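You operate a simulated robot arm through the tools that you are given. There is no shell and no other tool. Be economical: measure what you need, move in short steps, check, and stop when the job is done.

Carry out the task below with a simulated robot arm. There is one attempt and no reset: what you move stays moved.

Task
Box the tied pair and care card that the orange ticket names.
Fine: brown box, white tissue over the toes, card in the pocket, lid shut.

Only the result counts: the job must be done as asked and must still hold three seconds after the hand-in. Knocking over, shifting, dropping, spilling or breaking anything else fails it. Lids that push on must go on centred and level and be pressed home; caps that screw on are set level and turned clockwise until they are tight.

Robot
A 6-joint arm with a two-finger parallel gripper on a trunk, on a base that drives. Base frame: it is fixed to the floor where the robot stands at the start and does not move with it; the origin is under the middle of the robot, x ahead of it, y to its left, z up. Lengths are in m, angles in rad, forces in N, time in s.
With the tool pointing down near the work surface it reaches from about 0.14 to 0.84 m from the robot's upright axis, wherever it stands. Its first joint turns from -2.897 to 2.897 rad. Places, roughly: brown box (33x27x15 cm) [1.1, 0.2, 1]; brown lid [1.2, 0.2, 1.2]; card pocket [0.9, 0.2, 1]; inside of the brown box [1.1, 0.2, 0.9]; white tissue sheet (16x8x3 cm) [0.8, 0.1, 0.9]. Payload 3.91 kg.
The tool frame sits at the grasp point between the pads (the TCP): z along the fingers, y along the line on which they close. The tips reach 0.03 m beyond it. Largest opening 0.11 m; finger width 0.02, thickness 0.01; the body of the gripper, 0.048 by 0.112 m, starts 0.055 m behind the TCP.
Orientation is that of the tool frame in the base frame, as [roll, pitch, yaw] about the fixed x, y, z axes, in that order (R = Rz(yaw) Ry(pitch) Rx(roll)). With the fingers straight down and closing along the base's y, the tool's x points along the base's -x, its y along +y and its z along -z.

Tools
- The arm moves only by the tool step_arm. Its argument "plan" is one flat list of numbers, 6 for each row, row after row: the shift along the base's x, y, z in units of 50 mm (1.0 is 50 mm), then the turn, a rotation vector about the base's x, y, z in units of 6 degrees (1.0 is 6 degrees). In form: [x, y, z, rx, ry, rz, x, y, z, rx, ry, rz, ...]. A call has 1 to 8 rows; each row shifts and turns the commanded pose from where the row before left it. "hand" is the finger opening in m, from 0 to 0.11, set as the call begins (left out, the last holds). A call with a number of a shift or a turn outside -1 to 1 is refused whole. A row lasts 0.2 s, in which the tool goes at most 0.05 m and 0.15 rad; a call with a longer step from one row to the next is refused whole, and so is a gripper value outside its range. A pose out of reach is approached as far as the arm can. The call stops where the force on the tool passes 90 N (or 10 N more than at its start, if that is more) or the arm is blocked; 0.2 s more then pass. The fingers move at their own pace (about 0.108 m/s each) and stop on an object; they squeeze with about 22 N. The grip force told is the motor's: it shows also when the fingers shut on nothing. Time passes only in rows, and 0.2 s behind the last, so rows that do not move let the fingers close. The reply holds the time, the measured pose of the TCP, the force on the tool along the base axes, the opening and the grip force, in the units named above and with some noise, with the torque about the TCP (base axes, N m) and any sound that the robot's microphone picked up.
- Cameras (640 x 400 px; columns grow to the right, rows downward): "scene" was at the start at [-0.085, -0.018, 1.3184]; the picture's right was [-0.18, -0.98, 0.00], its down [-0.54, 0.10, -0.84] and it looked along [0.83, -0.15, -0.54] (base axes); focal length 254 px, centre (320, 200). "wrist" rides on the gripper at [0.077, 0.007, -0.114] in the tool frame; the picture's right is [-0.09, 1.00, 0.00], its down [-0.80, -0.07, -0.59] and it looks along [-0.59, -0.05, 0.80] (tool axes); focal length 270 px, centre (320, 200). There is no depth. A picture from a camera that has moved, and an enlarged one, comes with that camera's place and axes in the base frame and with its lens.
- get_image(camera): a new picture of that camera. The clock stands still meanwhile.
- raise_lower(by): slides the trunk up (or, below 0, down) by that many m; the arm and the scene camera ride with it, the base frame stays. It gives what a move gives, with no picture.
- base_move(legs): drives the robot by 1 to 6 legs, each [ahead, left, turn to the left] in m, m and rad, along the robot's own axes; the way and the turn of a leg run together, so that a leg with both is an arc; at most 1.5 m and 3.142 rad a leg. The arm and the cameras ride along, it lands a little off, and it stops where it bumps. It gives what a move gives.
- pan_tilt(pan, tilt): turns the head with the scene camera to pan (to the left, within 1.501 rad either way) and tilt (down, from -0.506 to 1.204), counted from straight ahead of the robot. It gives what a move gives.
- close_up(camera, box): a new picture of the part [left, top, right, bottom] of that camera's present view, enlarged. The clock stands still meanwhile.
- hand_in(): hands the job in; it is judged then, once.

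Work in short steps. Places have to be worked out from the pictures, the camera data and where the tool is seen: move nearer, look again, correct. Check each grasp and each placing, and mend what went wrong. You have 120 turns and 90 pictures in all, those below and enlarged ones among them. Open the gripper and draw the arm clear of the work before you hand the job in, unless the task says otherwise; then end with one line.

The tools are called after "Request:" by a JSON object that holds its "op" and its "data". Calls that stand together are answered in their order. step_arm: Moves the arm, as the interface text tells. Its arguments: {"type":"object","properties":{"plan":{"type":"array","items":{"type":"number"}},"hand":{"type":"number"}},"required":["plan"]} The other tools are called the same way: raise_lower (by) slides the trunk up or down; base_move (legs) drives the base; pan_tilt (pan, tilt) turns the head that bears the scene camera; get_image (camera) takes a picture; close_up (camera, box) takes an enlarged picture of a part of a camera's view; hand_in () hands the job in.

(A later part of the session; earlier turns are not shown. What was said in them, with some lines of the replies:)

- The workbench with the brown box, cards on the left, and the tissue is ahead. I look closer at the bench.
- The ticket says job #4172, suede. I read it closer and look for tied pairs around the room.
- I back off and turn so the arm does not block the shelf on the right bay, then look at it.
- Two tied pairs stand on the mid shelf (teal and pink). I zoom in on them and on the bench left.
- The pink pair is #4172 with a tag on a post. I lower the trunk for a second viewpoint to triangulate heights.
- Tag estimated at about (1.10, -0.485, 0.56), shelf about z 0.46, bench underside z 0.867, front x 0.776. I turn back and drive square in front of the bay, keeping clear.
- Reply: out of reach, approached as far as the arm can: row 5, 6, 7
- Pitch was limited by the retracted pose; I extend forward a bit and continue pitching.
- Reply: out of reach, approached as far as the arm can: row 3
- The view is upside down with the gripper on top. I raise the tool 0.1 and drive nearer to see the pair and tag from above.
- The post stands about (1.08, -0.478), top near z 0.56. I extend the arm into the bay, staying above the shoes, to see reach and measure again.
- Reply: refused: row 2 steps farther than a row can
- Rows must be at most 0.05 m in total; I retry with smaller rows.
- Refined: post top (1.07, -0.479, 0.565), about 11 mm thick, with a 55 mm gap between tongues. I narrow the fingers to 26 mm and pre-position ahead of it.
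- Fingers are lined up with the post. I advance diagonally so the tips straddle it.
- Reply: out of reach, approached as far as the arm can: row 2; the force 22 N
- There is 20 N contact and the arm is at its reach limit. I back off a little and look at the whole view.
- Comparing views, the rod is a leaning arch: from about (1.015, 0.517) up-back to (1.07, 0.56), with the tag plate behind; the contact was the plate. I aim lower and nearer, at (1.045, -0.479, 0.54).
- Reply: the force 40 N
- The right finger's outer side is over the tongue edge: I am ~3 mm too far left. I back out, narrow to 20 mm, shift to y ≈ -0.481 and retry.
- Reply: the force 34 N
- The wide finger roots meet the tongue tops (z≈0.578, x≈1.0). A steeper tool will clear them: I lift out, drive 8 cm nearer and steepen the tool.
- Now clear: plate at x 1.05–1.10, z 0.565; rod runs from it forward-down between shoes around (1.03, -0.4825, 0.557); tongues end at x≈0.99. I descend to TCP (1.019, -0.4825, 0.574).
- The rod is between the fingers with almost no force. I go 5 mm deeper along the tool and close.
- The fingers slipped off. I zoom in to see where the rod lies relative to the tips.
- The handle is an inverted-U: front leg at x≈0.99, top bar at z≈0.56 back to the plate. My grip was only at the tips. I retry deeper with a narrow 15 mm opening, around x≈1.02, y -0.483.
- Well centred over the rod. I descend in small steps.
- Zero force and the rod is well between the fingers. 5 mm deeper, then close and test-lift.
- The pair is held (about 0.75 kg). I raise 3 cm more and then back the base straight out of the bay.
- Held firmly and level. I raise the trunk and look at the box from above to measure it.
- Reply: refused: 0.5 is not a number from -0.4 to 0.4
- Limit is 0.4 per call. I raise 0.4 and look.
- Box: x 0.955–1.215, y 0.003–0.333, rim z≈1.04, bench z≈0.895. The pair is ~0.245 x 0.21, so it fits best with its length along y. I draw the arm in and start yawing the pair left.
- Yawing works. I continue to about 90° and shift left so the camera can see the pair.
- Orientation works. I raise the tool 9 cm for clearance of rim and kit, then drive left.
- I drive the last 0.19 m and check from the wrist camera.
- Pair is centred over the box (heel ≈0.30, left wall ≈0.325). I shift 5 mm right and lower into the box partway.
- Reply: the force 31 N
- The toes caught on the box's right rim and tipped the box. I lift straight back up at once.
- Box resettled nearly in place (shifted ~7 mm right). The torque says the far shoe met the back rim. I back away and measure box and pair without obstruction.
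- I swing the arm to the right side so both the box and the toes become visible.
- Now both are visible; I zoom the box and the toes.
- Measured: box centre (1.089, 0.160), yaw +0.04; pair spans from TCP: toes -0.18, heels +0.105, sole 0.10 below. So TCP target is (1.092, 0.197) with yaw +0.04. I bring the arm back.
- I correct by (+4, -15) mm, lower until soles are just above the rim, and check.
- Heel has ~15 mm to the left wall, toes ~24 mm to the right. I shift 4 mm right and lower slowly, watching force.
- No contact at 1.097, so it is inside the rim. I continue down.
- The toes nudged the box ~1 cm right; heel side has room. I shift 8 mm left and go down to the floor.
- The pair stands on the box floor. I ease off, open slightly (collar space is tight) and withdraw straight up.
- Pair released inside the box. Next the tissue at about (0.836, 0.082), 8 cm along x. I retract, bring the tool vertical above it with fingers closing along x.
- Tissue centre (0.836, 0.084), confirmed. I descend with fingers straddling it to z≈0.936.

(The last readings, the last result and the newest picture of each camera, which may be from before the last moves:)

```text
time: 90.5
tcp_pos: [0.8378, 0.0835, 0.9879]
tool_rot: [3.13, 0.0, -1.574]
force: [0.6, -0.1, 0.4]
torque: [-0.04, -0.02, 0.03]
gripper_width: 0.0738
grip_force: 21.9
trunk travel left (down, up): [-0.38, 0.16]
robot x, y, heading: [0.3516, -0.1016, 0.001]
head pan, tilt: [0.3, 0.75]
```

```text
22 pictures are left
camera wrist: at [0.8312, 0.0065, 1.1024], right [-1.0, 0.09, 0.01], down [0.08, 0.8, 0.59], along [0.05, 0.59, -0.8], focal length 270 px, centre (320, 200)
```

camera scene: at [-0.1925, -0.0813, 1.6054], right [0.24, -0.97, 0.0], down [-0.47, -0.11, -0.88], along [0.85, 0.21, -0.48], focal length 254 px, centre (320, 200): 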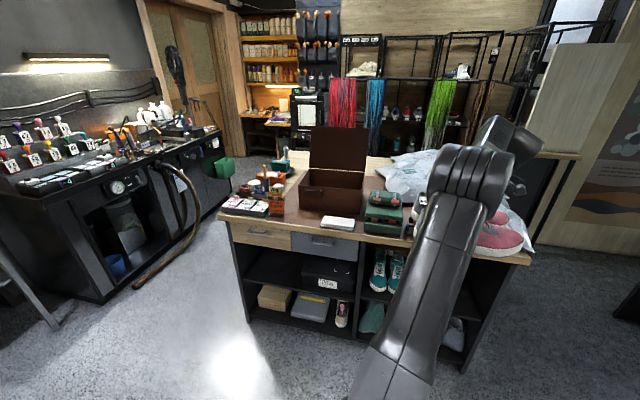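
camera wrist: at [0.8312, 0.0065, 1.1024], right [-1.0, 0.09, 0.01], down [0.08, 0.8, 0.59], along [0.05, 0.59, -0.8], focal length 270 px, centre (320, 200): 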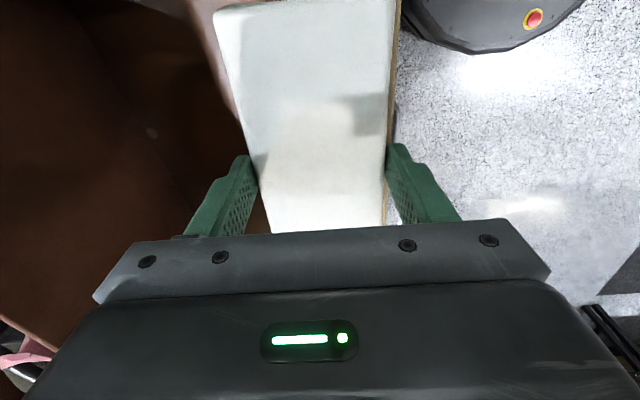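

Tissue is held. I raise it, turn it 90° so its length lies across both toes, and move over the box.

Request:
{"op": "step_arm", "data": {"plan": [0, 0, 0.95, 0, 0, 0, 0, 0, 0.95, 0, 0, 0, 0, 0, 0.95, 0, 0, 0, 0, 0, 0.9, 0, 0, -1, 0, 0, 0, 0, 0, -1, 0, 0, 0, 0, 0, -1, 0, 0, 0, 0, 0, -1, 0, 0, 0, 0, 0, -1]}}

Request:
{"op": "step_arm", "data": {"plan": [0, 0, 0, 0, 0, -1, 0, 0, 0, 0, 0, -1, 0, 0, 0, 0, 0, -1, 0, 0, 0, 0, 0, -1, 0, 0, 0, 0, 0, -1, 0.6, 0, 0, 0, 0, -1, 0.9, 0, 0, 0, 0, -1, 0.9, 0, 0, 0, 0, -1]}}

Request:
{"op": "step_arm", "data": {"plan": [0.9, -0.05, 0, 0, 0, -0.9, 0.9, -0.1, 0, 0, 0, -0.9, 0.9, -0.1, 0, 0, 0, 0]}}

Request:
{"op": "get_image", "data": {"camera": "wrist"}}

```text
time: 92.3
tcp_pos: [0.8372, 0.0839, 1.1743]
tool_rot: [3.13, -0.001, -2.101]
force: [0.1, -0.6, -0.6]
torque: [0.03, 0.0, -0.03]
gripper_width: 0.0735
grip_force: 22.1
trunk travel left (down, up): [-0.38, 0.16]
robot x, y, heading: [0.3498, -0.1006, 0.002]
head pan, tilt: [0.3, 0.75]
```

```text
time: 94.1
tcp_pos: [0.959, 0.0841, 1.1739]
tool_rot: [3.129, -0.001, -2.936]
force: [0.1, 0.4, 0.1]
torque: [0.05, 0.01, 0.02]
gripper_width: 0.0738
grip_force: 22.3
trunk travel left (down, up): [-0.38, 0.16]
robot x, y, heading: [0.3511, -0.1016, 0.003]
head pan, tilt: [0.3, 0.75]
```

```text
time: 94.9
tcp_pos: [1.0507, 0.0729, 1.1687]
tool_rot: [3.129, 0.006, -3.126]
force: [0.0, -0.3, -0.3]
torque: [-0.01, -0.02, 0.01]
gripper_width: 0.0737
grip_force: 22.0
out of reach, approached as far as the arm can: row 3
trunk travel left (down, up): [-0.38, 0.16]
robot x, y, heading: [0.3492, -0.0987, 0.0]
head pan, tilt: [0.3, 0.75]
```

```text
21 pictures are left
camera wrist: at [0.9735, 0.077, 1.2839], right [0.07, 1.0, 0.01], down [0.8, -0.07, 0.6], along [0.6, -0.03, -0.8], focal length 270 px, centre (320, 200)
```

wrist: 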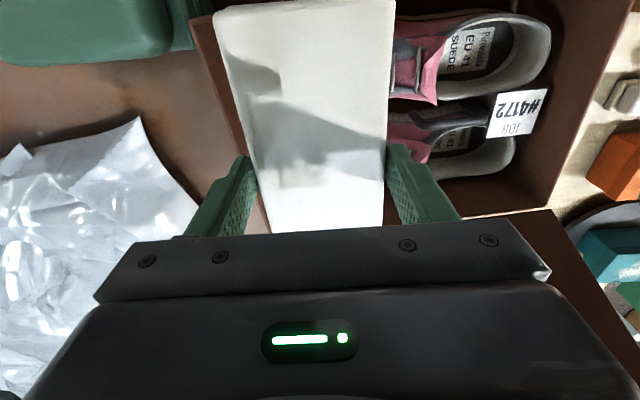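

Reach limit: I drive 4 cm forward, then lower over the toes.

Request:
{"op": "base_move", "data": {"legs": [[0.04, 0, 0]]}}

Request:
{"op": "step_arm", "data": {"plan": [0, -0.06, -0.8, 0, 0, -0.1, 0, 0, -0.8, 0, 0, 0, 0, 0, -0.6, 0, 0, 0]}}

Request:
{"op": "get_image", "data": {"camera": "wrist"}}

```text
time: 95.8
tcp_pos: [1.0915, 0.0734, 1.1673]
tool_rot: [3.128, 0.004, -3.125]
force: [-0.2, 0.9, -0.4]
torque: [0.03, 0.01, -0.03]
gripper_width: 0.0736
grip_force: 22.3
trunk travel left (down, up): [-0.38, 0.16]
robot x, y, heading: [0.3898, -0.0985, 0.003]
head pan, tilt: [0.3, 0.75]
```

```text
time: 96.6
tcp_pos: [1.0916, 0.0693, 1.0571]
tool_rot: [3.128, 0.006, -3.134]
force: [-0.4, -0.9, -0.6]
torque: [0.02, 0.02, 0.03]
gripper_width: 0.074
grip_force: 21.5
trunk travel left (down, up): [-0.38, 0.16]
robot x, y, heading: [0.3926, -0.0995, -0.0]
head pan, tilt: [0.3, 0.75]
```

```text
20 pictures are left
camera wrist: at [1.0144, 0.0749, 1.1727], right [0.08, 1.0, 0.01], down [0.8, -0.07, 0.6], along [0.6, -0.04, -0.8], focal length 270 px, centre (320, 200)
```

wrist: 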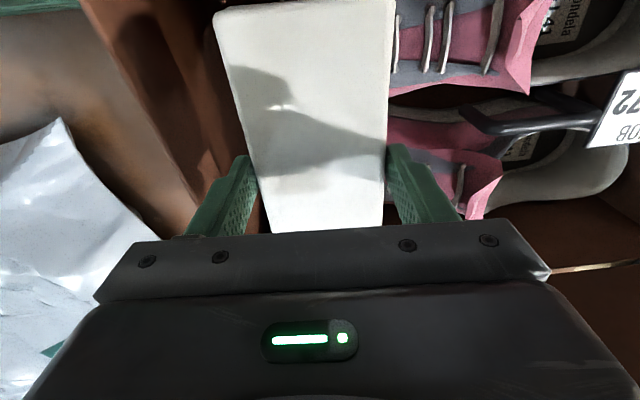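

Tissue is over the toe area, clear of the walls. I lower until light contact.

Request:
{"op": "step_arm", "data": {"plan": [0, 0, -0.4, 0, 0, 0, 0, 0, -0.2, 0, 0, 0]}}

Request:
{"op": "step_arm", "data": {"plan": [0, 0, -0.15, 0, 0, 0, 0, 0, -0.15, 0, 0, 0]}}

```text
time: 97.2
tcp_pos: [1.091, 0.0689, 1.0271]
tool_rot: [3.13, 0.003, -3.134]
force: [-0.4, 0.2, 0.5]
torque: [0.01, -0.02, -0.01]
gripper_width: 0.0736
grip_force: 21.9
trunk travel left (down, up): [-0.38, 0.16]
robot x, y, heading: [0.3868, -0.1016, 0.002]
head pan, tilt: [0.3, 0.75]
```

```text
time: 97.8
tcp_pos: [1.0915, 0.0708, 1.0131]
tool_rot: [3.129, 0.006, -3.135]
force: [-0.5, 0.8, 0.9]
torque: [-0.03, 0.01, 0.05]
gripper_width: 0.0737
grip_force: 21.6
trunk travel left (down, up): [-0.38, 0.16]
robot x, y, heading: [0.39, -0.1007, 0.008]
head pan, tilt: [0.3, 0.75]
```

Request:
{"op": "step_arm", "data": {"plan": [0, 0, -0.15, 0, 0, 0]}}

Request:
{"op": "step_arm", "data": {"plan": [0, 0, -0.15, 0, 0, 0]}}

```text
time: 98.2
tcp_pos: [1.0922, 0.0694, 1.0053]
tool_rot: [3.13, 0.006, -3.135]
force: [0.4, 0.4, -0.2]
torque: [0.01, 0.0, -0.03]
gripper_width: 0.0738
grip_force: 22.1
trunk travel left (down, up): [-0.38, 0.16]
robot x, y, heading: [0.3889, -0.1039, -0.003]
head pan, tilt: [0.3, 0.75]
```

```text
time: 98.6
tcp_pos: [1.0914, 0.0694, 0.9996]
tool_rot: [3.127, 0.008, -3.135]
force: [0.9, -1.5, 12.3]
torque: [0.44, 0.29, 0.04]
gripper_width: 0.0738
grip_force: 21.6
trunk travel left (down, up): [-0.38, 0.16]
robot x, y, heading: [0.3891, -0.1018, 0.002]
head pan, tilt: [0.3, 0.75]
```

Contact at z≈1.0. I release and lift straight up.

Request:
{"op": "step_arm", "data": {"plan": [0, 0, 0.02, 0, 0, 0, 0, 0, 0, 0, 0, 0], "hand": 0.088}}

Request:
{"op": "step_arm", "data": {"plan": [0, 0, 0.4, 0, 0, 0, 0, 0, 0.8, 0, 0, 0, 0, 0, 0.8, 0, 0, 0, -0.6, 0, 0.7, 0, 0, 0, -0.9, 0, 0.3, 0, 0, 0]}}

Request:
{"op": "get_image", "data": {"camera": "wrist"}}

```text
time: 99.2
tcp_pos: [1.0915, 0.0695, 0.9991]
tool_rot: [3.13, 0.005, -3.134]
force: [0.0, -0.3, -0.3]
torque: [-0.01, -0.03, -0.01]
gripper_width: 0.0878
grip_force: 0.1
trunk travel left (down, up): [-0.38, 0.16]
robot x, y, heading: [0.3856, -0.1011, 0.002]
head pan, tilt: [0.3, 0.75]
```

```text
time: 100.4
tcp_pos: [1.0164, 0.0709, 1.1484]
tool_rot: [3.13, 0.006, -3.136]
force: [-0.8, 0.2, 0.0]
torque: [-0.01, -0.01, 0.0]
gripper_width: 0.0881
grip_force: 0.0
trunk travel left (down, up): [-0.38, 0.16]
robot x, y, heading: [0.3887, -0.0992, 0.0]
head pan, tilt: [0.3, 0.75]
```

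```text
19 pictures are left
camera wrist: at [0.9386, 0.0753, 1.2637], right [0.08, 1.0, 0.01], down [0.8, -0.07, 0.6], along [0.6, -0.04, -0.8], focal length 270 px, centre (320, 200)
```

wrist: 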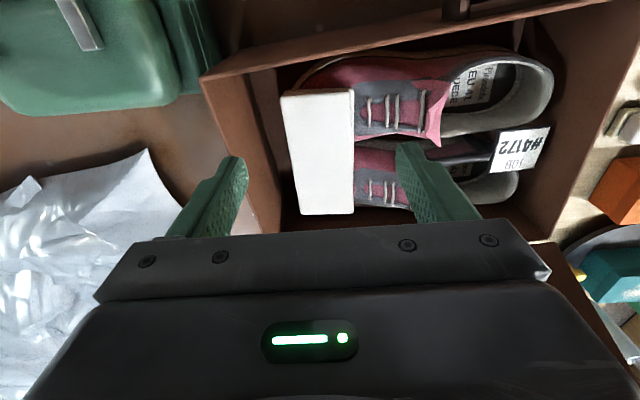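

Tissue lies across both toes. Next the SUEDE care card at about (1.02, 0.494). I retract the arm, turn the fingers to close along x, and drive left.

Request:
{"op": "step_arm", "data": {"plan": [-0.8, 0, 0.4, 0, 0, 1, -0.8, 0, 0.4, 0, 0, 1, 0, 0, 0, 0, 0, 1, 0, 0, 0, 0, 0, 1, 0, 0, 0, 0, 0, 1, 0, 0, 0, 0, 0, 1, 0, 0, 0, 0, 0, 1, 0, 0, 0, 0, 0, 1]}}

Request:
{"op": "step_arm", "data": {"plan": [0, 0, 0, 0, 0, 1, 0, 0, 0, 0, 0, 1, 0, 0, 0, 0, 0, 1, 0, 0, 0, 0, 0, 1, 0, 0, 0, 0, 0, 1, 0, 0, 0, 0, 0, 1, 0, 0, 0, 0, 0, 1, 0, 0, 0, 0, 0, 0.8]}}

Request:
{"op": "base_move", "data": {"legs": [[0, 0.38, 0]]}}

Request:
{"op": "get_image", "data": {"camera": "wrist"}}

```text
time: 102.2
tcp_pos: [0.9368, 0.0705, 1.1887]
tool_rot: [3.13, 0.006, -2.296]
force: [0.7, 1.1, 0.3]
torque: [0.0, -0.03, -0.01]
gripper_width: 0.0881
grip_force: 0.1
trunk travel left (down, up): [-0.38, 0.16]
robot x, y, heading: [0.3902, -0.0991, 0.002]
head pan, tilt: [0.3, 0.75]
```

```text
time: 104.0
tcp_pos: [0.9356, 0.0706, 1.1881]
tool_rot: [3.131, 0.004, -1.48]
force: [0.2, 0.5, -0.3]
torque: [-0.01, 0.0, 0.0]
gripper_width: 0.0882
grip_force: 0.0
trunk travel left (down, up): [-0.38, 0.16]
robot x, y, heading: [0.3905, -0.0998, 0.001]
head pan, tilt: [0.3, 0.75]
```

```text
time: 106.4
tcp_pos: [0.9337, 0.4521, 1.1884]
tool_rot: [3.129, 0.004, -1.476]
force: [-0.6, -0.3, 0.0]
torque: [-0.02, -0.05, 0.01]
gripper_width: 0.0878
grip_force: 0.0
trunk travel left (down, up): [-0.38, 0.16]
robot x, y, heading: [0.3902, 0.2818, 0.009]
head pan, tilt: [0.3, 0.75]
```

```text
18 pictures are left
camera wrist: at [0.9362, 0.375, 1.3038], right [-1.0, -0.01, 0.01], down [0.0, 0.8, 0.6], along [-0.01, 0.6, -0.8], focal length 270 px, centre (320, 200)
```

wrist: 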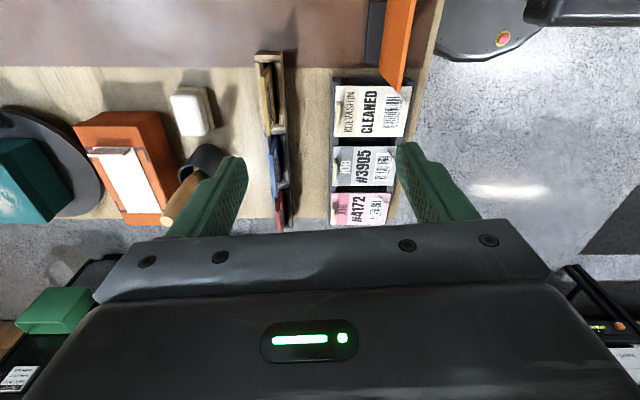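

Request:
{"op": "close_up", "data": {"camera": "wrist", "box": [230, 40, 320, 150]}}

Request:
{"op": "pan_tilt", "data": {"pan": 0.1, "tilt": 0.75}}

Request:
{"op": "get_image", "data": {"camera": "scene"}}

```text
3.64 times, centred on (275, 95) of wrist
camera zoom: at [0.9362, 0.375, 1.3038], right [-1.0, -0.01, 0.01], down [0.0, 0.8, 0.6], along [-0.01, 0.6, -0.8], focal length 983 px, centre (484, 582)
```

zoom: 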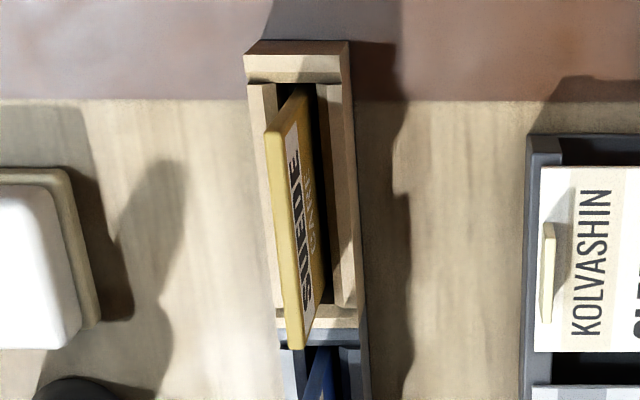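

```text
time: 107.1
tcp_pos: [0.9347, 0.4532, 1.188]
tool_rot: [3.129, 0.006, -1.475]
force: [-0.5, -0.4, -0.2]
torque: [-0.01, 0.0, 0.0]
gripper_width: 0.0878
grip_force: 0.0
trunk travel left (down, up): [-0.38, 0.16]
robot x, y, heading: [0.3877, 0.2795, 0.009]
head pan, tilt: [0.099, 0.75]
```

```text
16 pictures are left
camera scene: at [0.2976, 0.2841, 1.4334], right [0.11, -0.99, 0.0], down [-0.68, -0.07, -0.73], along [0.73, 0.08, -0.68], focal length 254 px, centre (320, 200)
```

scene: 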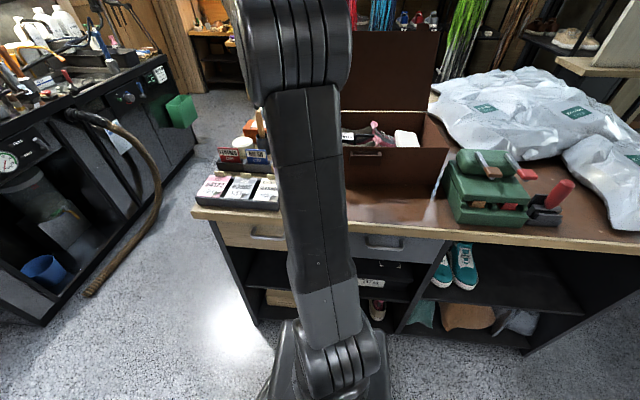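

The gold SUEDE card stands in its holder, top edge centre ≈ (0.996, 0.478, 0.989), plane along y. I square the tool yaw, move above it and lower to just above.

Request:
{"op": "step_arm", "data": {"plan": [0.6, 0.25, 0, 0, 0, -0.9, 0.62, 0.25, 0, 0, 0, 0, 0, 0, -0.9, 0, 0, 0, 0, 0, -0.9, 0, 0, 0, 0, 0, -0.7, 0, 0, 0], "hand": 0.05}}

Request:
{"op": "get_image", "data": {"camera": "wrist"}}

```text
time: 108.3
tcp_pos: [0.994, 0.4784, 1.0641]
tool_rot: [3.13, 0.004, -1.567]
force: [0.9, -1.1, 0.1]
torque: [0.01, 0.0, -0.01]
gripper_width: 0.0499
grip_force: 0.1
trunk travel left (down, up): [-0.38, 0.16]
robot x, y, heading: [0.3888, 0.2746, 0.003]
head pan, tilt: [0.099, 0.75]
```

```text
15 pictures are left
camera wrist: at [0.9902, 0.4007, 1.1784], right [-1.0, 0.09, 0.01], down [0.08, 0.8, 0.6], along [0.04, 0.6, -0.8], focal length 270 px, centre (320, 200)
```

wrist: 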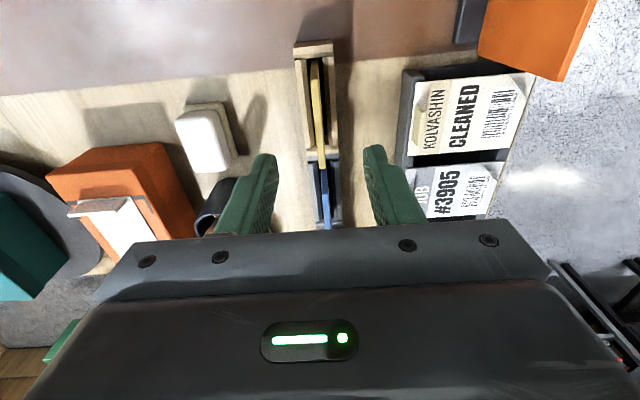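

Centred on the card (x 0.995); I shift 8 mm right and descend to z≈0.982, then close.

Request:
{"op": "step_arm", "data": {"plan": [0.02, -0.16, -0.6, 0, 0, 0, 0, 0, -0.6, 0, 0, 0, 0, 0, -0.44, 0, 0, 0]}}

Request:
{"op": "step_arm", "data": {"plan": [0, 0, 0, 0, 0, 0, 0, 0, 0, 0, 0, 0], "hand": 0.0}}

Request:
{"op": "step_arm", "data": {"plan": [0, 0, 0.4, 0, 0, 0, 0, 0, 0.6, 0, 0, 0, 0, 0, 0.8, 0, 0, 0, 0, 0, 0.8, 0, 0, 0]}}

Request:
{"op": "get_image", "data": {"camera": "wrist"}}

```text
time: 109.1
tcp_pos: [0.995, 0.4687, 0.9825]
tool_rot: [3.131, 0.006, -1.569]
force: [-0.4, 0.4, -0.5]
torque: [0.0, 0.01, -0.01]
gripper_width: 0.0502
grip_force: 0.0
trunk travel left (down, up): [-0.38, 0.16]
robot x, y, heading: [0.387, 0.2787, 0.006]
head pan, tilt: [0.099, 0.75]
```

```text
time: 109.7
tcp_pos: [0.9952, 0.4699, 0.982]
tool_rot: [3.13, 0.007, -1.569]
force: [-0.6, -0.8, 0.0]
torque: [0.02, 0.0, 0.03]
gripper_width: 0.0051
grip_force: 22.5
trunk travel left (down, up): [-0.38, 0.16]
robot x, y, heading: [0.3852, 0.2806, 0.007]
head pan, tilt: [0.099, 0.75]
```

```text
time: 110.7
tcp_pos: [0.9986, 0.4694, 1.1127]
tool_rot: [3.13, 0.005, -1.568]
force: [-0.1, 1.1, -0.2]
torque: [-0.01, -0.01, -0.02]
gripper_width: 0.0051
grip_force: 21.5
trunk travel left (down, up): [-0.38, 0.16]
robot x, y, heading: [0.3858, 0.2775, 0.003]
head pan, tilt: [0.099, 0.75]
```

```text
14 pictures are left
camera wrist: at [0.9922, 0.3925, 1.2273], right [-1.0, 0.09, 0.01], down [0.08, 0.8, 0.6], along [0.04, 0.6, -0.8], focal length 270 px, centre (320, 200)
```

wrist: 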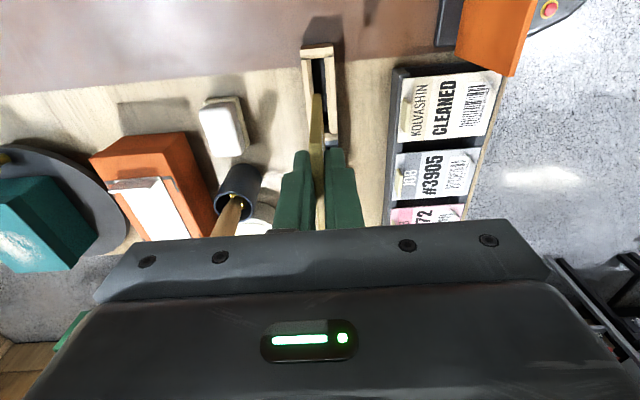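

Card in hand (5 mm thick). I zoom the scene view on the box front pocket to measure the slot.

Request:
{"op": "close_up", "data": {"camera": "scene", "box": [330, 120, 410, 175]}}

```text
7.27 times, centred on (370, 148) of scene
camera zoom: at [0.2976, 0.284, 1.4333], right [0.11, -0.99, 0.0], down [-0.68, -0.07, -0.73], along [0.73, 0.08, -0.68], focal length 1851 px, centre (-44, 582)
```

zoom: 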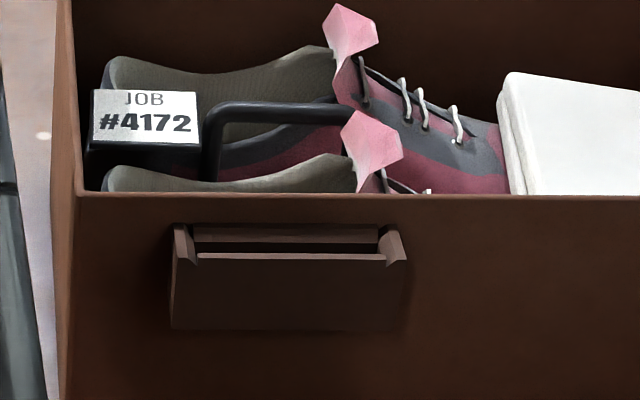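

The pocket slot spans y ≈0.181–0.254 (centre 0.217), top z≈1.022, slot x≈0.94, yaw ≈+0.045. I carry the card above it with bottom clear of the rim.

Request:
{"op": "step_arm", "data": {"plan": [-0.3, 0, 0.6, 0, 0, 0.43, -0.3, -0.8, 0, 0, 0, 0, -0.3, -0.8, 0, 0, 0, 0, -0.2, -0.8, 0, 0, 0, 0, 0, -0.8, 0, 0, 0, 0, 0, -0.8, 0, 0, 0, 0, 0, -0.8, 0, 0, 0, 0, 0, -0.25, 0, 0, 0, 0]}}

Request:
{"op": "pan_tilt", "data": {"pan": 0.0, "tilt": 0.7}}

Request:
{"op": "get_image", "data": {"camera": "scene"}}

```text
time: 112.5
tcp_pos: [0.9417, 0.2157, 1.1415]
tool_rot: [3.13, 0.005, -1.524]
force: [0.0, 0.2, -0.2]
torque: [0.0, 0.02, 0.02]
gripper_width: 0.0053
grip_force: 21.8
trunk travel left (down, up): [-0.38, 0.16]
robot x, y, heading: [0.3859, 0.2828, 0.001]
head pan, tilt: [0.099, 0.75]
```

```text
time: 113.2
tcp_pos: [0.9413, 0.2168, 1.1411]
tool_rot: [3.129, 0.006, -1.524]
force: [0.3, 0.0, -0.2]
torque: [0.03, 0.0, -0.01]
gripper_width: 0.0052
grip_force: 21.7
trunk travel left (down, up): [-0.38, 0.16]
robot x, y, heading: [0.3846, 0.2773, 0.009]
head pan, tilt: [0.0, 0.7]
```

```text
12 pictures are left
camera scene: at [0.3002, 0.2758, 1.4376], right [0.01, -1.0, 0.0], down [-0.64, 0.0, -0.76], along [0.76, 0.01, -0.64], focal length 254 px, centre (320, 200)
```

scene: 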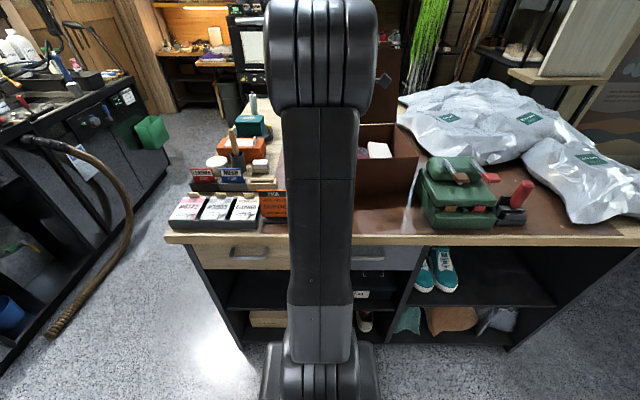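

The arm hides it from the head; the wrist camera sees the card edge-on, so I use that.

Request:
{"op": "close_up", "data": {"camera": "wrist", "box": [230, 20, 410, 235]}}

```text
1.86 times, centred on (320, 128) of wrist
camera zoom: at [0.9395, 0.1392, 1.2561], right [-1.0, 0.04, 0.01], down [0.04, 0.8, 0.6], along [0.01, 0.6, -0.8], focal length 503 px, centre (320, 335)
```

zoom: 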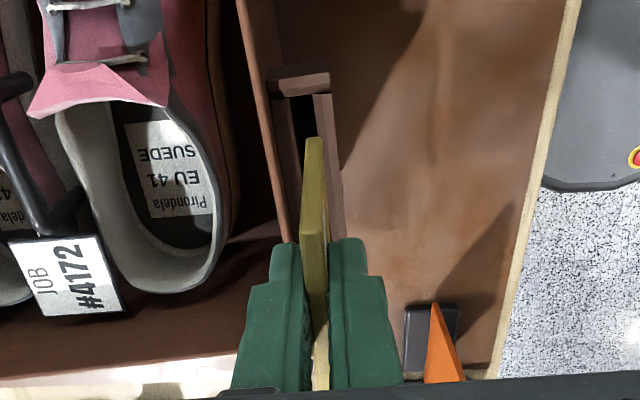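

The card's bottom is 4 cm above the pocket and nearly aligned; the box's yaw is about 0.10. I add yaw +0.058, shift x +2 mm, lower 3.2 cm and look again.

Request:
{"op": "step_arm", "data": {"plan": [0.04, 0, 0, 0, 0, 0.55, 0, 0, -0.32, 0, 0, 0, 0, 0, -0.32, 0, 0, 0]}}

Request:
{"op": "close_up", "data": {"camera": "wrist", "box": [250, 20, 390, 187]}}

```text
time: 114.0
tcp_pos: [0.9437, 0.2167, 1.1091]
tool_rot: [3.13, 0.005, -1.466]
force: [0.9, 0.6, -0.4]
torque: [-0.01, 0.01, -0.01]
gripper_width: 0.0054
grip_force: 22.7
trunk travel left (down, up): [-0.38, 0.16]
robot x, y, heading: [0.3871, 0.2779, 0.012]
head pan, tilt: [0.0, 0.7]
```

```text
2.40 times, centred on (320, 104) of wrist
camera zoom: at [0.946, 0.1387, 1.2244], right [-1.0, -0.02, 0.01], down [-0.01, 0.8, 0.6], along [-0.02, 0.6, -0.8], focal length 647 px, centre (320, 431)
```

zoom: 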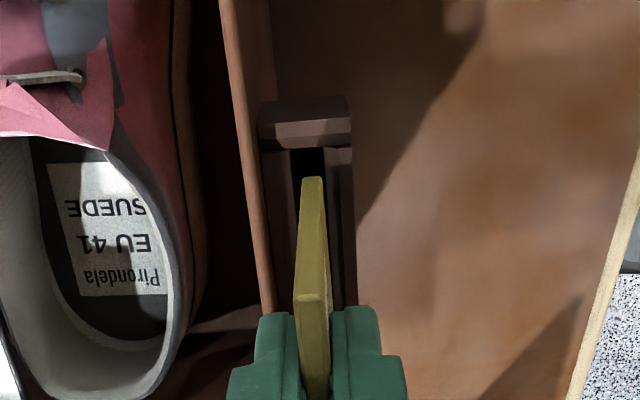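

Card is lined up with the slot; I shift 3 mm right, 1 mm back, and lower into it.

Request:
{"op": "step_arm", "data": {"plan": [0.016, -0.06, -0.1, 0, 0, 0, 0, 0, -0.2, 0, 0, 0]}}

Request:
{"op": "step_arm", "data": {"plan": [0, 0, -0.15, 0, 0, 0, 0, 0, -0.1, 0, 0, 0]}}

Request:
{"op": "close_up", "data": {"camera": "wrist", "box": [250, 20, 390, 187]}}

```text
time: 114.6
tcp_pos: [0.9431, 0.2145, 1.0947]
tool_rot: [3.129, 0.006, -1.466]
force: [-0.2, -0.3, -0.7]
torque: [-0.01, 0.0, 0.03]
gripper_width: 0.0053
grip_force: 22.0
trunk travel left (down, up): [-0.38, 0.16]
robot x, y, heading: [0.3877, 0.2805, 0.004]
head pan, tilt: [0.0, 0.7]
```

```text
time: 115.2
tcp_pos: [0.9428, 0.2121, 1.0832]
tool_rot: [3.128, 0.007, -1.467]
force: [0.0, -0.1, -0.4]
torque: [-0.04, -0.01, 0.03]
gripper_width: 0.0055
grip_force: 21.6
trunk travel left (down, up): [-0.38, 0.16]
robot x, y, heading: [0.387, 0.2787, 0.01]
head pan, tilt: [0.0, 0.7]
```

```text
2.40 times, centred on (320, 104) of wrist
camera zoom: at [0.9465, 0.136, 1.1974], right [-1.0, -0.02, 0.01], down [0.0, 0.8, 0.6], along [-0.02, 0.6, -0.8], focal length 647 px, centre (320, 431)
```

zoom: 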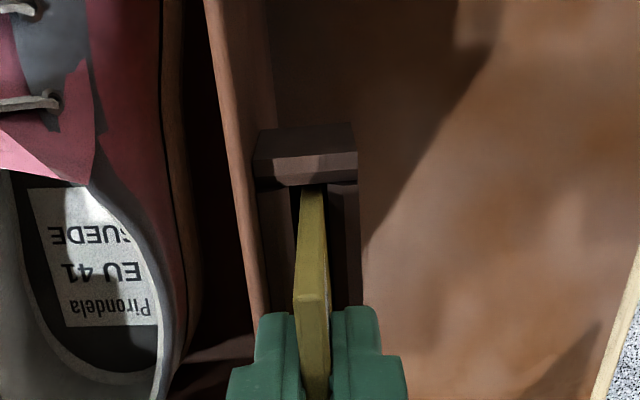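

The card is entering the slot, close to its near end; I shift 1.5 mm left and lower until it bottoms.

Request:
{"op": "step_arm", "data": {"plan": [0, 0.03, -0.1, 0, 0, 0, 0, 0, -0.1, 0, 0, 0]}}

Request:
{"op": "step_arm", "data": {"plan": [0, 0, -0.1, 0, 0, 0, 0, 0, -0.08, 0, 0, 0]}}

```text
time: 115.8
tcp_pos: [0.9431, 0.2142, 1.0745]
tool_rot: [3.132, 0.002, -1.467]
force: [0.6, -0.9, 14.7]
torque: [0.2, -0.09, -0.01]
gripper_width: 0.0053
grip_force: 22.1
trunk travel left (down, up): [-0.38, 0.16]
robot x, y, heading: [0.3875, 0.2781, 0.007]
head pan, tilt: [0.0, 0.7]
```

```text
time: 116.4
tcp_pos: [0.9428, 0.2148, 1.0654]
tool_rot: [3.131, 0.002, -1.466]
force: [1.0, -0.5, 20.6]
torque: [-0.04, -0.04, -0.02]
gripper_width: 0.0055
grip_force: 21.8
trunk travel left (down, up): [-0.38, 0.16]
robot x, y, heading: [0.388, 0.2787, 0.005]
head pan, tilt: [0.0, 0.7]
```

Request:
{"op": "close_up", "data": {"camera": "wrist", "box": [250, 20, 390, 187]}}

```text
2.40 times, centred on (320, 104) of wrist
camera zoom: at [0.9454, 0.1379, 1.1795], right [-1.0, -0.02, 0.01], down [-0.01, 0.8, 0.6], along [-0.02, 0.6, -0.8], focal length 647 px, centre (320, 431)
```

zoom: 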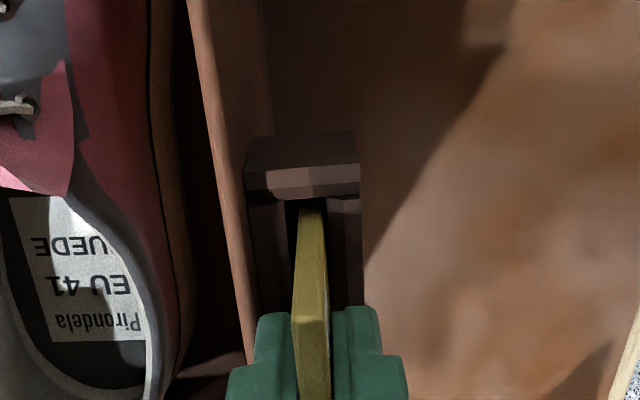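

The card has bottomed in the pocket. I open only a little (rim is near), then rise straight up.

Request:
{"op": "step_arm", "data": {"plan": [0, 0, 0.04, 0, 0, 0, 0, 0, 0, 0, 0, 0], "hand": 0.013}}

Request:
{"op": "step_arm", "data": {"plan": [0, 0, 0.3, 0, 0, 0, 0, 0, 0.5, 0, 0, 0, 0, 0, 0.8, 0, 0, 0, 0, 0, 0.8, 0, 0, 0]}}

Request:
{"op": "get_image", "data": {"camera": "wrist"}}

```text
time: 117.0
tcp_pos: [0.942, 0.2147, 1.0642]
tool_rot: [3.127, 0.006, -1.466]
force: [-2.9, 0.0, -3.7]
torque: [0.03, 0.17, 0.01]
gripper_width: 0.0117
grip_force: 0.0
trunk travel left (down, up): [-0.38, 0.16]
robot x, y, heading: [0.3846, 0.2753, 0.007]
head pan, tilt: [0.0, 0.7]
```

```text
time: 118.0
tcp_pos: [0.9425, 0.2152, 1.1867]
tool_rot: [3.129, 0.005, -1.467]
force: [0.1, 0.0, 0.8]
torque: [0.0, -0.01, -0.01]
gripper_width: 0.0132
grip_force: 0.0
trunk travel left (down, up): [-0.38, 0.16]
robot x, y, heading: [0.3887, 0.2791, 0.008]
head pan, tilt: [0.0, 0.7]
```

```text
7 pictures are left
camera wrist: at [0.9464, 0.1372, 1.3011], right [-1.0, -0.02, 0.01], down [0.0, 0.8, 0.6], along [-0.02, 0.6, -0.8], focal length 270 px, centre (320, 200)
```

wrist: 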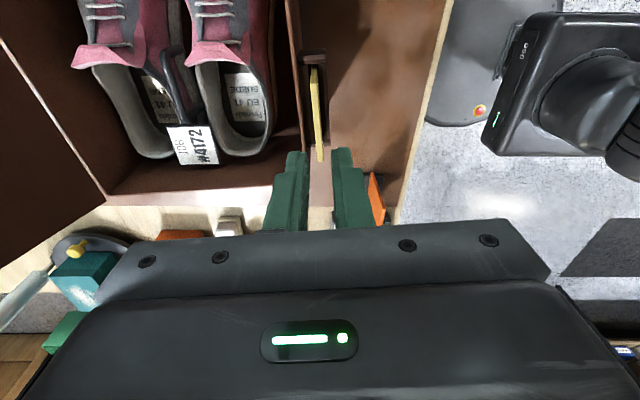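

Card stands in the pocket. Now the lid, standing at the back (top edge ≈ x 1.245, z 1.28). I raise the trunk, drive a bit nearer and right, and bring the open fingers above the lid edge.

Request:
{"op": "raise_lower", "data": {"by": 0.16}}

Request:
{"op": "base_move", "data": {"legs": [[0, -0.1, 0], [0.09, 0, 0]]}}

Request:
{"op": "step_arm", "data": {"plan": [0.9, 0.2, 0, 0, -1, 0, 0.9, 0.2, 0, 0, -1, 0, 0.9, 0.2, 0, 0, -0.5, 0, 0.9, 0.2, 0, 0, 0, 0], "hand": 0.06}}

Request:
{"op": "get_image", "data": {"camera": "wrist"}}

```text
time: 119.8
tcp_pos: [0.9439, 0.2154, 1.3454]
tool_rot: [3.129, 0.004, -1.467]
force: [0.2, -0.3, -0.1]
torque: [-0.01, 0.0, 0.02]
gripper_width: 0.013
grip_force: 0.1
trunk travel left (down, up): [-0.54, 0.0]
robot x, y, heading: [0.3891, 0.2769, 0.008]
head pan, tilt: [0.0, 0.7]
```

```text
time: 121.7
tcp_pos: [1.0349, 0.1155, 1.345]
tool_rot: [3.128, 0.006, -1.468]
force: [0.8, 0.2, 0.4]
torque: [0.0, 0.07, 0.01]
gripper_width: 0.0131
grip_force: 0.0
trunk travel left (down, up): [-0.54, 0.0]
robot x, y, heading: [0.4762, 0.1783, 0.006]
head pan, tilt: [0.0, 0.7]
```

```text
time: 122.7
tcp_pos: [1.215, 0.1561, 1.3436]
tool_rot: [-2.895, -0.023, -1.47]
force: [0.6, 0.1, 0.1]
torque: [0.0, 0.01, 0.05]
gripper_width: 0.0603
grip_force: 0.1
trunk travel left (down, up): [-0.54, 0.0]
robot x, y, heading: [0.4793, 0.1799, 0.004]
head pan, tilt: [0.0, 0.7]
```

```text
6 pictures are left
camera wrist: at [1.1895, 0.0786, 1.4553], right [-0.97, -0.02, -0.24], down [-0.16, 0.8, 0.58], along [0.19, 0.6, -0.78], focal length 270 px, centre (320, 200)
```

wrist: 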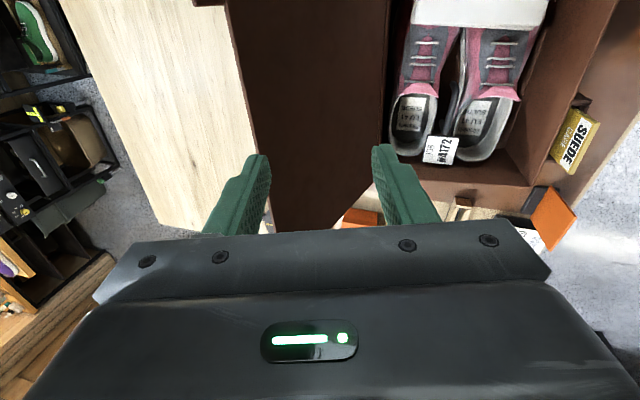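

The lid's top edge is at about (1.289, 1.27), leaning back ~20°, hinge x≈1.20. I move over it with 8 cm opening, checking reach.

Request:
{"op": "step_arm", "data": {"plan": [0.8, 0.05, 0, 0, -0.3, 0, 0.76, 0, 0, 0, -0.3, 0], "hand": 0.08}}

```text
time: 123.3
tcp_pos: [1.2771, 0.1584, 1.3386]
tool_rot: [-2.827, -0.029, -1.472]
force: [-0.2, 0.0, -0.5]
torque: [-0.01, -0.02, -0.01]
gripper_width: 0.08
grip_force: 0.0
out of reach, approached as far as the arm can: row 2
trunk travel left (down, up): [-0.54, 0.0]
robot x, y, heading: [0.4793, 0.1838, 0.005]
head pan, tilt: [0.0, 0.7]
```

Slightly short; I drive 3 cm forward, then lower so the fingers straddle the lid edge.

Request:
{"op": "base_move", "data": {"legs": [[0.025, 0, 0]]}}

Request:
{"op": "step_arm", "data": {"plan": [-0.1, 0, -0.5, 0, 0, 0, -0.1, 0, -0.5, 0, 0, 0, 0, 0, -0.5, 0, 0, 0]}}

Request:
{"op": "get_image", "data": {"camera": "wrist"}}

```text
time: 124.1
tcp_pos: [1.3055, 0.1583, 1.3365]
tool_rot: [-2.831, -0.028, -1.473]
force: [0.7, -0.8, 0.2]
torque: [-0.02, 0.05, -0.03]
gripper_width: 0.0802
grip_force: 0.1
trunk travel left (down, up): [-0.54, 0.0]
robot x, y, heading: [0.5053, 0.1831, -0.0]
head pan, tilt: [0.0, 0.7]
```

```text
time: 124.9
tcp_pos: [1.2932, 0.1571, 1.2626]
tool_rot: [-2.832, -0.028, -1.471]
force: [0.0, -0.2, -0.1]
torque: [-0.01, 0.02, -0.02]
gripper_width: 0.0802
grip_force: 0.1
trunk travel left (down, up): [-0.54, 0.0]
robot x, y, heading: [0.4983, 0.183, 0.008]
head pan, tilt: [0.0, 0.7]
```

```text
5 pictures are left
camera wrist: at [1.26, 0.0805, 1.3713], right [-0.95, -0.02, -0.31], down [-0.2, 0.8, 0.56], along [0.24, 0.6, -0.77], focal length 270 px, centre (320, 200)
```

wrist: 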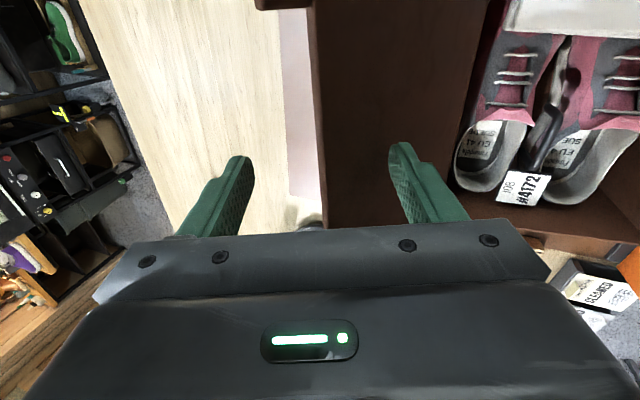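

The edge sits midway between the fingers. I narrow to 5 cm and slowly drag the lid forward past vertical.

Request:
{"op": "step_arm", "data": {"plan": [-0.2, -0.02, 0.05, 0, 0, 0, -0.4, -0.04, 0.08, 0, 0, 0, -0.4, -0.04, 0.03, 0, 0, 0, -0.4, -0.04, 0, 0, 0, 0, -0.4, -0.04, 0, 0, 0, 0, -0.4, -0.04, 0, 0, 0, 0, -0.3, -0.03, 0, 0, 0, 0, -0.3, -0.03, 0, 0, 0, 0], "hand": 0.05}}

Request:
{"op": "get_image", "data": {"camera": "wrist"}}

```text
time: 126.7
tcp_pos: [1.1516, 0.1435, 1.2714]
tool_rot: [-2.83, -0.028, -1.472]
force: [-0.4, 0.3, 0.1]
torque: [0.02, 0.02, -0.01]
gripper_width: 0.0501
grip_force: 0.1
trunk travel left (down, up): [-0.54, 0.0]
robot x, y, heading: [0.5017, 0.1748, 0.004]
head pan, tilt: [0.0, 0.7]
```

```text
4 pictures are left
camera wrist: at [1.1184, 0.0667, 1.3805], right [-0.95, -0.02, -0.31], down [-0.2, 0.8, 0.56], along [0.24, 0.6, -0.77], focal length 270 px, centre (320, 200)
```

wrist: 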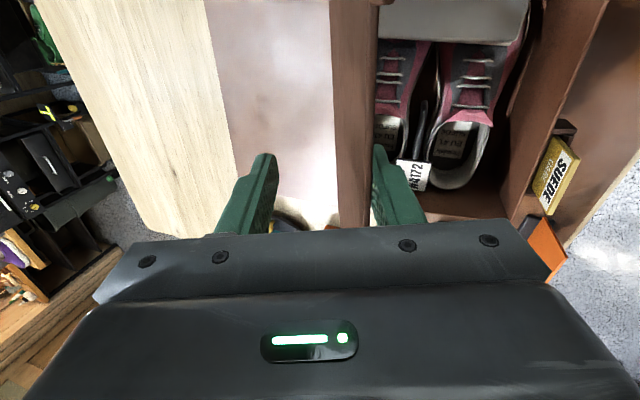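

The lid is past vertical and rests on the front finger. I follow the arc down, straightening the tool.

Request:
{"op": "step_arm", "data": {"plan": [-0.31, -0.03, -0.16, 0, 0.5, 0, -0.31, -0.03, -0.16, 0, 0.5, 0, -0.31, -0.03, -0.17, 0, 0.5, 0, -0.31, -0.03, -0.17, 0, 0.5, 0, -0.3, -0.03, -0.3, 0, 0.5, 0, -0.3, -0.03, -0.3, 0, 0.5, 0, -0.3, -0.03, -0.3, 0, 0, 0]}}

Request:
{"op": "step_arm", "data": {"plan": [-0.25, -0.03, -0.33, 0, 0, 0, -0.25, -0.03, -0.33, 0, 0, 0]}}

Request:
{"op": "get_image", "data": {"camera": "wrist"}}

```text
time: 128.3
tcp_pos: [1.0473, 0.1351, 1.1914]
tool_rot: [-3.142, 0.002, -1.467]
force: [-0.3, -0.3, -0.2]
torque: [0.0, -0.01, 0.02]
gripper_width: 0.0506
grip_force: 0.4
trunk travel left (down, up): [-0.54, 0.0]
robot x, y, heading: [0.5041, 0.1792, 0.003]
head pan, tilt: [0.0, 0.7]
```

```text
time: 128.9
tcp_pos: [1.0202, 0.1325, 1.1581]
tool_rot: [3.141, 0.005, -1.468]
force: [-2.9, 2.6, 3.4]
torque: [0.15, -0.29, 0.02]
gripper_width: 0.0557
grip_force: 5.6
trunk travel left (down, up): [-0.54, 0.0]
robot x, y, heading: [0.5034, 0.1804, 0.006]
head pan, tilt: [0.0, 0.7]
```

```text
3 pictures are left
camera wrist: at [1.0222, 0.0539, 1.2739], right [-1.0, -0.02, 0.0], down [-0.01, 0.8, 0.6], along [-0.01, 0.6, -0.8], focal length 270 px, centre (320, 200)
```

wrist: 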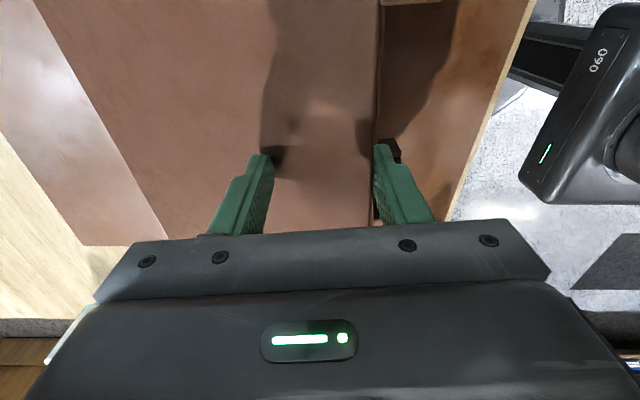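

The lid follows; slight binding, so I widen to 7 cm and continue down in smaller steps.

Request:
{"op": "step_arm", "data": {"plan": [-0.2, -0.02, -0.2, 0, 0, 0, -0.2, -0.02, -0.25, 0, 0, 0, -0.15, -0.02, -0.3, 0, 0, 0], "hand": 0.07}}

Request:
{"op": "step_arm", "data": {"plan": [-0.1, -0.01, -0.3, 0, 0, 0, -0.1, -0.01, -0.3, 0, 0, 0]}}

```text
time: 129.7
tcp_pos: [0.9928, 0.1271, 1.1216]
tool_rot: [-3.141, 0.003, -1.468]
force: [0.7, 0.0, -0.3]
torque: [-0.01, -0.03, -0.01]
gripper_width: 0.07
grip_force: 0.0
trunk travel left (down, up): [-0.54, 0.0]
robot x, y, heading: [0.5046, 0.1817, 0.008]
head pan, tilt: [0.0, 0.7]
```

```text
time: 130.3
tcp_pos: [0.9861, 0.1256, 1.0915]
tool_rot: [-3.141, 0.004, -1.469]
force: [-1.0, -0.6, 1.0]
torque: [0.02, 0.03, -0.02]
gripper_width: 0.0699
grip_force: 0.0
trunk travel left (down, up): [-0.54, 0.0]
robot x, y, heading: [0.5076, 0.1811, 0.01]
head pan, tilt: [0.0, 0.7]
```

No force; the lid has likely come down. I rise 6 cm, shut the fingers and look.

Request:
{"op": "step_arm", "data": {"plan": [0, 0, 0.6, 0, 0, 0, 0.5, 0, 0.6, 0, 0, 0], "hand": 0.0}}

Request:
{"op": "get_image", "data": {"camera": "wrist"}}

```text
time: 130.9
tcp_pos: [1.0101, 0.1258, 1.1515]
tool_rot: [3.14, 0.003, -1.467]
force: [0.2, 0.3, -0.5]
torque: [-0.02, -0.02, -0.04]
gripper_width: 0.0
grip_force: 22.1
trunk travel left (down, up): [-0.54, 0.0]
robot x, y, heading: [0.5049, 0.1798, 0.007]
head pan, tilt: [0.0, 0.7]
```

```text
2 pictures are left
camera wrist: at [1.0112, 0.0488, 1.2662], right [-1.0, -0.02, 0.0], down [-0.01, 0.8, 0.6], along [-0.01, 0.6, -0.8], focal length 270 px, centre (320, 200)
```

wrist: 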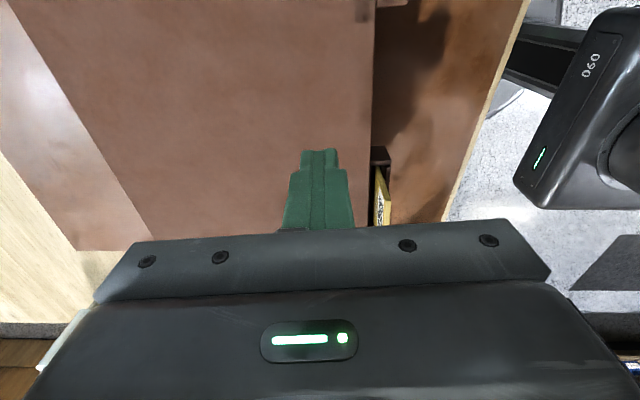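

The lid lies over the box with its edge at the front wall. I press down gently near the front middle.

Request:
{"op": "step_arm", "data": {"plan": [0, 0.2, -0.6, 0, 0, 0, 0, 0, -0.6, 0, 0, 0, 0, 0, -0.2, 0, 0, 0]}}

Request:
{"op": "step_arm", "data": {"plan": [0, 0, -0.15, 0, 0, 0]}}

```text
time: 131.7
tcp_pos: [1.0092, 0.1373, 1.081]
tool_rot: [3.141, 0.002, -1.467]
force: [-0.8, 0.5, -0.2]
torque: [0.01, 0.0, 0.03]
gripper_width: 0.0001
grip_force: 22.1
trunk travel left (down, up): [-0.54, 0.0]
robot x, y, heading: [0.5008, 0.1785, 0.002]
head pan, tilt: [0.0, 0.7]
```

```text
time: 132.1
tcp_pos: [1.0089, 0.1378, 1.0738]
tool_rot: [3.141, 0.005, -1.468]
force: [0.3, -0.4, 5.5]
torque: [-0.01, -0.05, -0.09]
gripper_width: 0.0002
grip_force: 22.1
trunk travel left (down, up): [-0.54, 0.0]
robot x, y, heading: [0.5009, 0.1754, 0.003]
head pan, tilt: [0.0, 0.7]
```

Contact at tip z≈1.044. I press a few millimetres further to seat it.

Request:
{"op": "step_arm", "data": {"plan": [0, 0, -0.08, 0, 0, 0]}}

Request:
{"op": "step_arm", "data": {"plan": [0, 0, -0.08, 0, 0, 0]}}

```text
time: 132.5
tcp_pos: [1.0077, 0.1367, 1.0723]
tool_rot: [-3.136, 0.001, -1.468]
force: [0.9, -1.1, 28.7]
torque: [-0.07, -0.08, -0.13]
gripper_width: 0.0
grip_force: 21.5
trunk travel left (down, up): [-0.54, 0.0]
robot x, y, heading: [0.5049, 0.1806, 0.012]
head pan, tilt: [0.0, 0.7]
```

```text
time: 132.9
tcp_pos: [1.0089, 0.1368, 1.0716]
tool_rot: [-3.134, 0.002, -1.466]
force: [6.7, -0.7, 58.0]
torque: [-0.04, -0.27, -0.22]
gripper_width: 0.0
grip_force: 22.0
trunk travel left (down, up): [-0.54, 0.0]
robot x, y, heading: [0.5018, 0.179, 0.007]
head pan, tilt: [0.0, 0.7]
```

The lid is firmly home (58 N, no give). I lift off, open, retract and back away, then check.

Request:
{"op": "step_arm", "data": {"plan": [0, 0, 0.3, 0, 0, 0, 0, 0, 0.8, 0, 0, 0, 0, 0, 0.9, 0, 0, 0, -0.5, 0, 0.8, 0, 0, 0], "hand": 0.06}}

Request:
{"op": "base_move", "data": {"legs": [[-0.5, 0, 0], [0, -0.35, 0]]}}

Request:
{"op": "pan_tilt", "data": {"pan": 0.35, "tilt": 0.55}}

Request:
{"op": "close_up", "data": {"camera": "scene", "box": [200, 120, 400, 245]}}

```text
time: 133.9
tcp_pos: [0.9812, 0.1374, 1.2063]
tool_rot: [3.142, 0.004, -1.469]
force: [-0.3, -1.5, 0.7]
torque: [0.0, -0.03, -0.02]
gripper_width: 0.0601
grip_force: 0.1
trunk travel left (down, up): [-0.54, 0.0]
robot x, y, heading: [0.5019, 0.1761, 0.005]
head pan, tilt: [0.0, 0.7]
```

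```text
time: 138.7
tcp_pos: [0.4823, -0.2186, 1.2054]
tool_rot: [3.141, 0.002, -1.469]
force: [-0.1, -0.5, -0.4]
torque: [0.02, 0.0, 0.01]
gripper_width: 0.0601
grip_force: 0.0
trunk travel left (down, up): [-0.54, 0.0]
robot x, y, heading: [0.0026, -0.1774, 0.006]
head pan, tilt: [0.0, 0.7]
```

```text
time: 139.6
tcp_pos: [0.4826, -0.217, 1.2053]
tool_rot: [3.141, 0.003, -1.468]
force: [-0.4, -0.7, 0.6]
torque: [-0.02, 0.0, 0.03]
gripper_width: 0.0598
grip_force: 0.1
trunk travel left (down, up): [-0.54, 0.0]
robot x, y, heading: [0.0038, -0.1735, 0.008]
head pan, tilt: [0.351, 0.55]
```

```text
3.20 times, centred on (300, 182) of scene
camera zoom: at [-0.0865, -0.1467, 1.6107], right [0.35, -0.94, 0.0], down [-0.49, -0.18, -0.85], along [0.8, 0.3, -0.52], focal length 814 px, centre (384, 256)
```

zoom: 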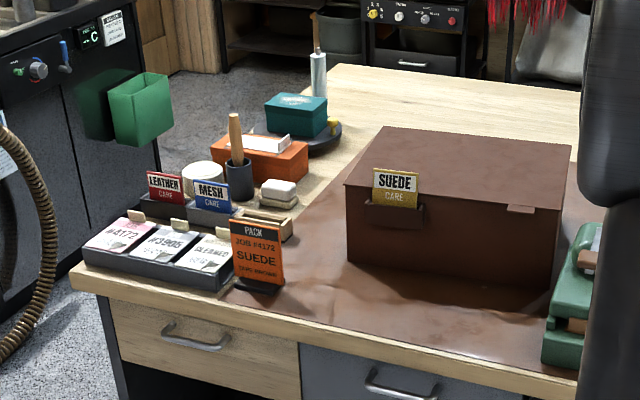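

The lid is shut flat, the SUEDE card stands in the pocket, and everything else is in place with the arm clear. I hand it in.

Request:
{"op": "hand_in", "data": {}}

```text
The job is handed in.
```

I boxed the pink #4172 pair in the brown box with the white tissue over the toes, put the SUEDE care card in the pocket, shut the lid and pressed it home. While I was lowering the pair, the toes or a shoe edge caught the box rim and tipped it. The toes then nudged it, so the box stands about 1–2 cm to the right of where it started and slightly turned.
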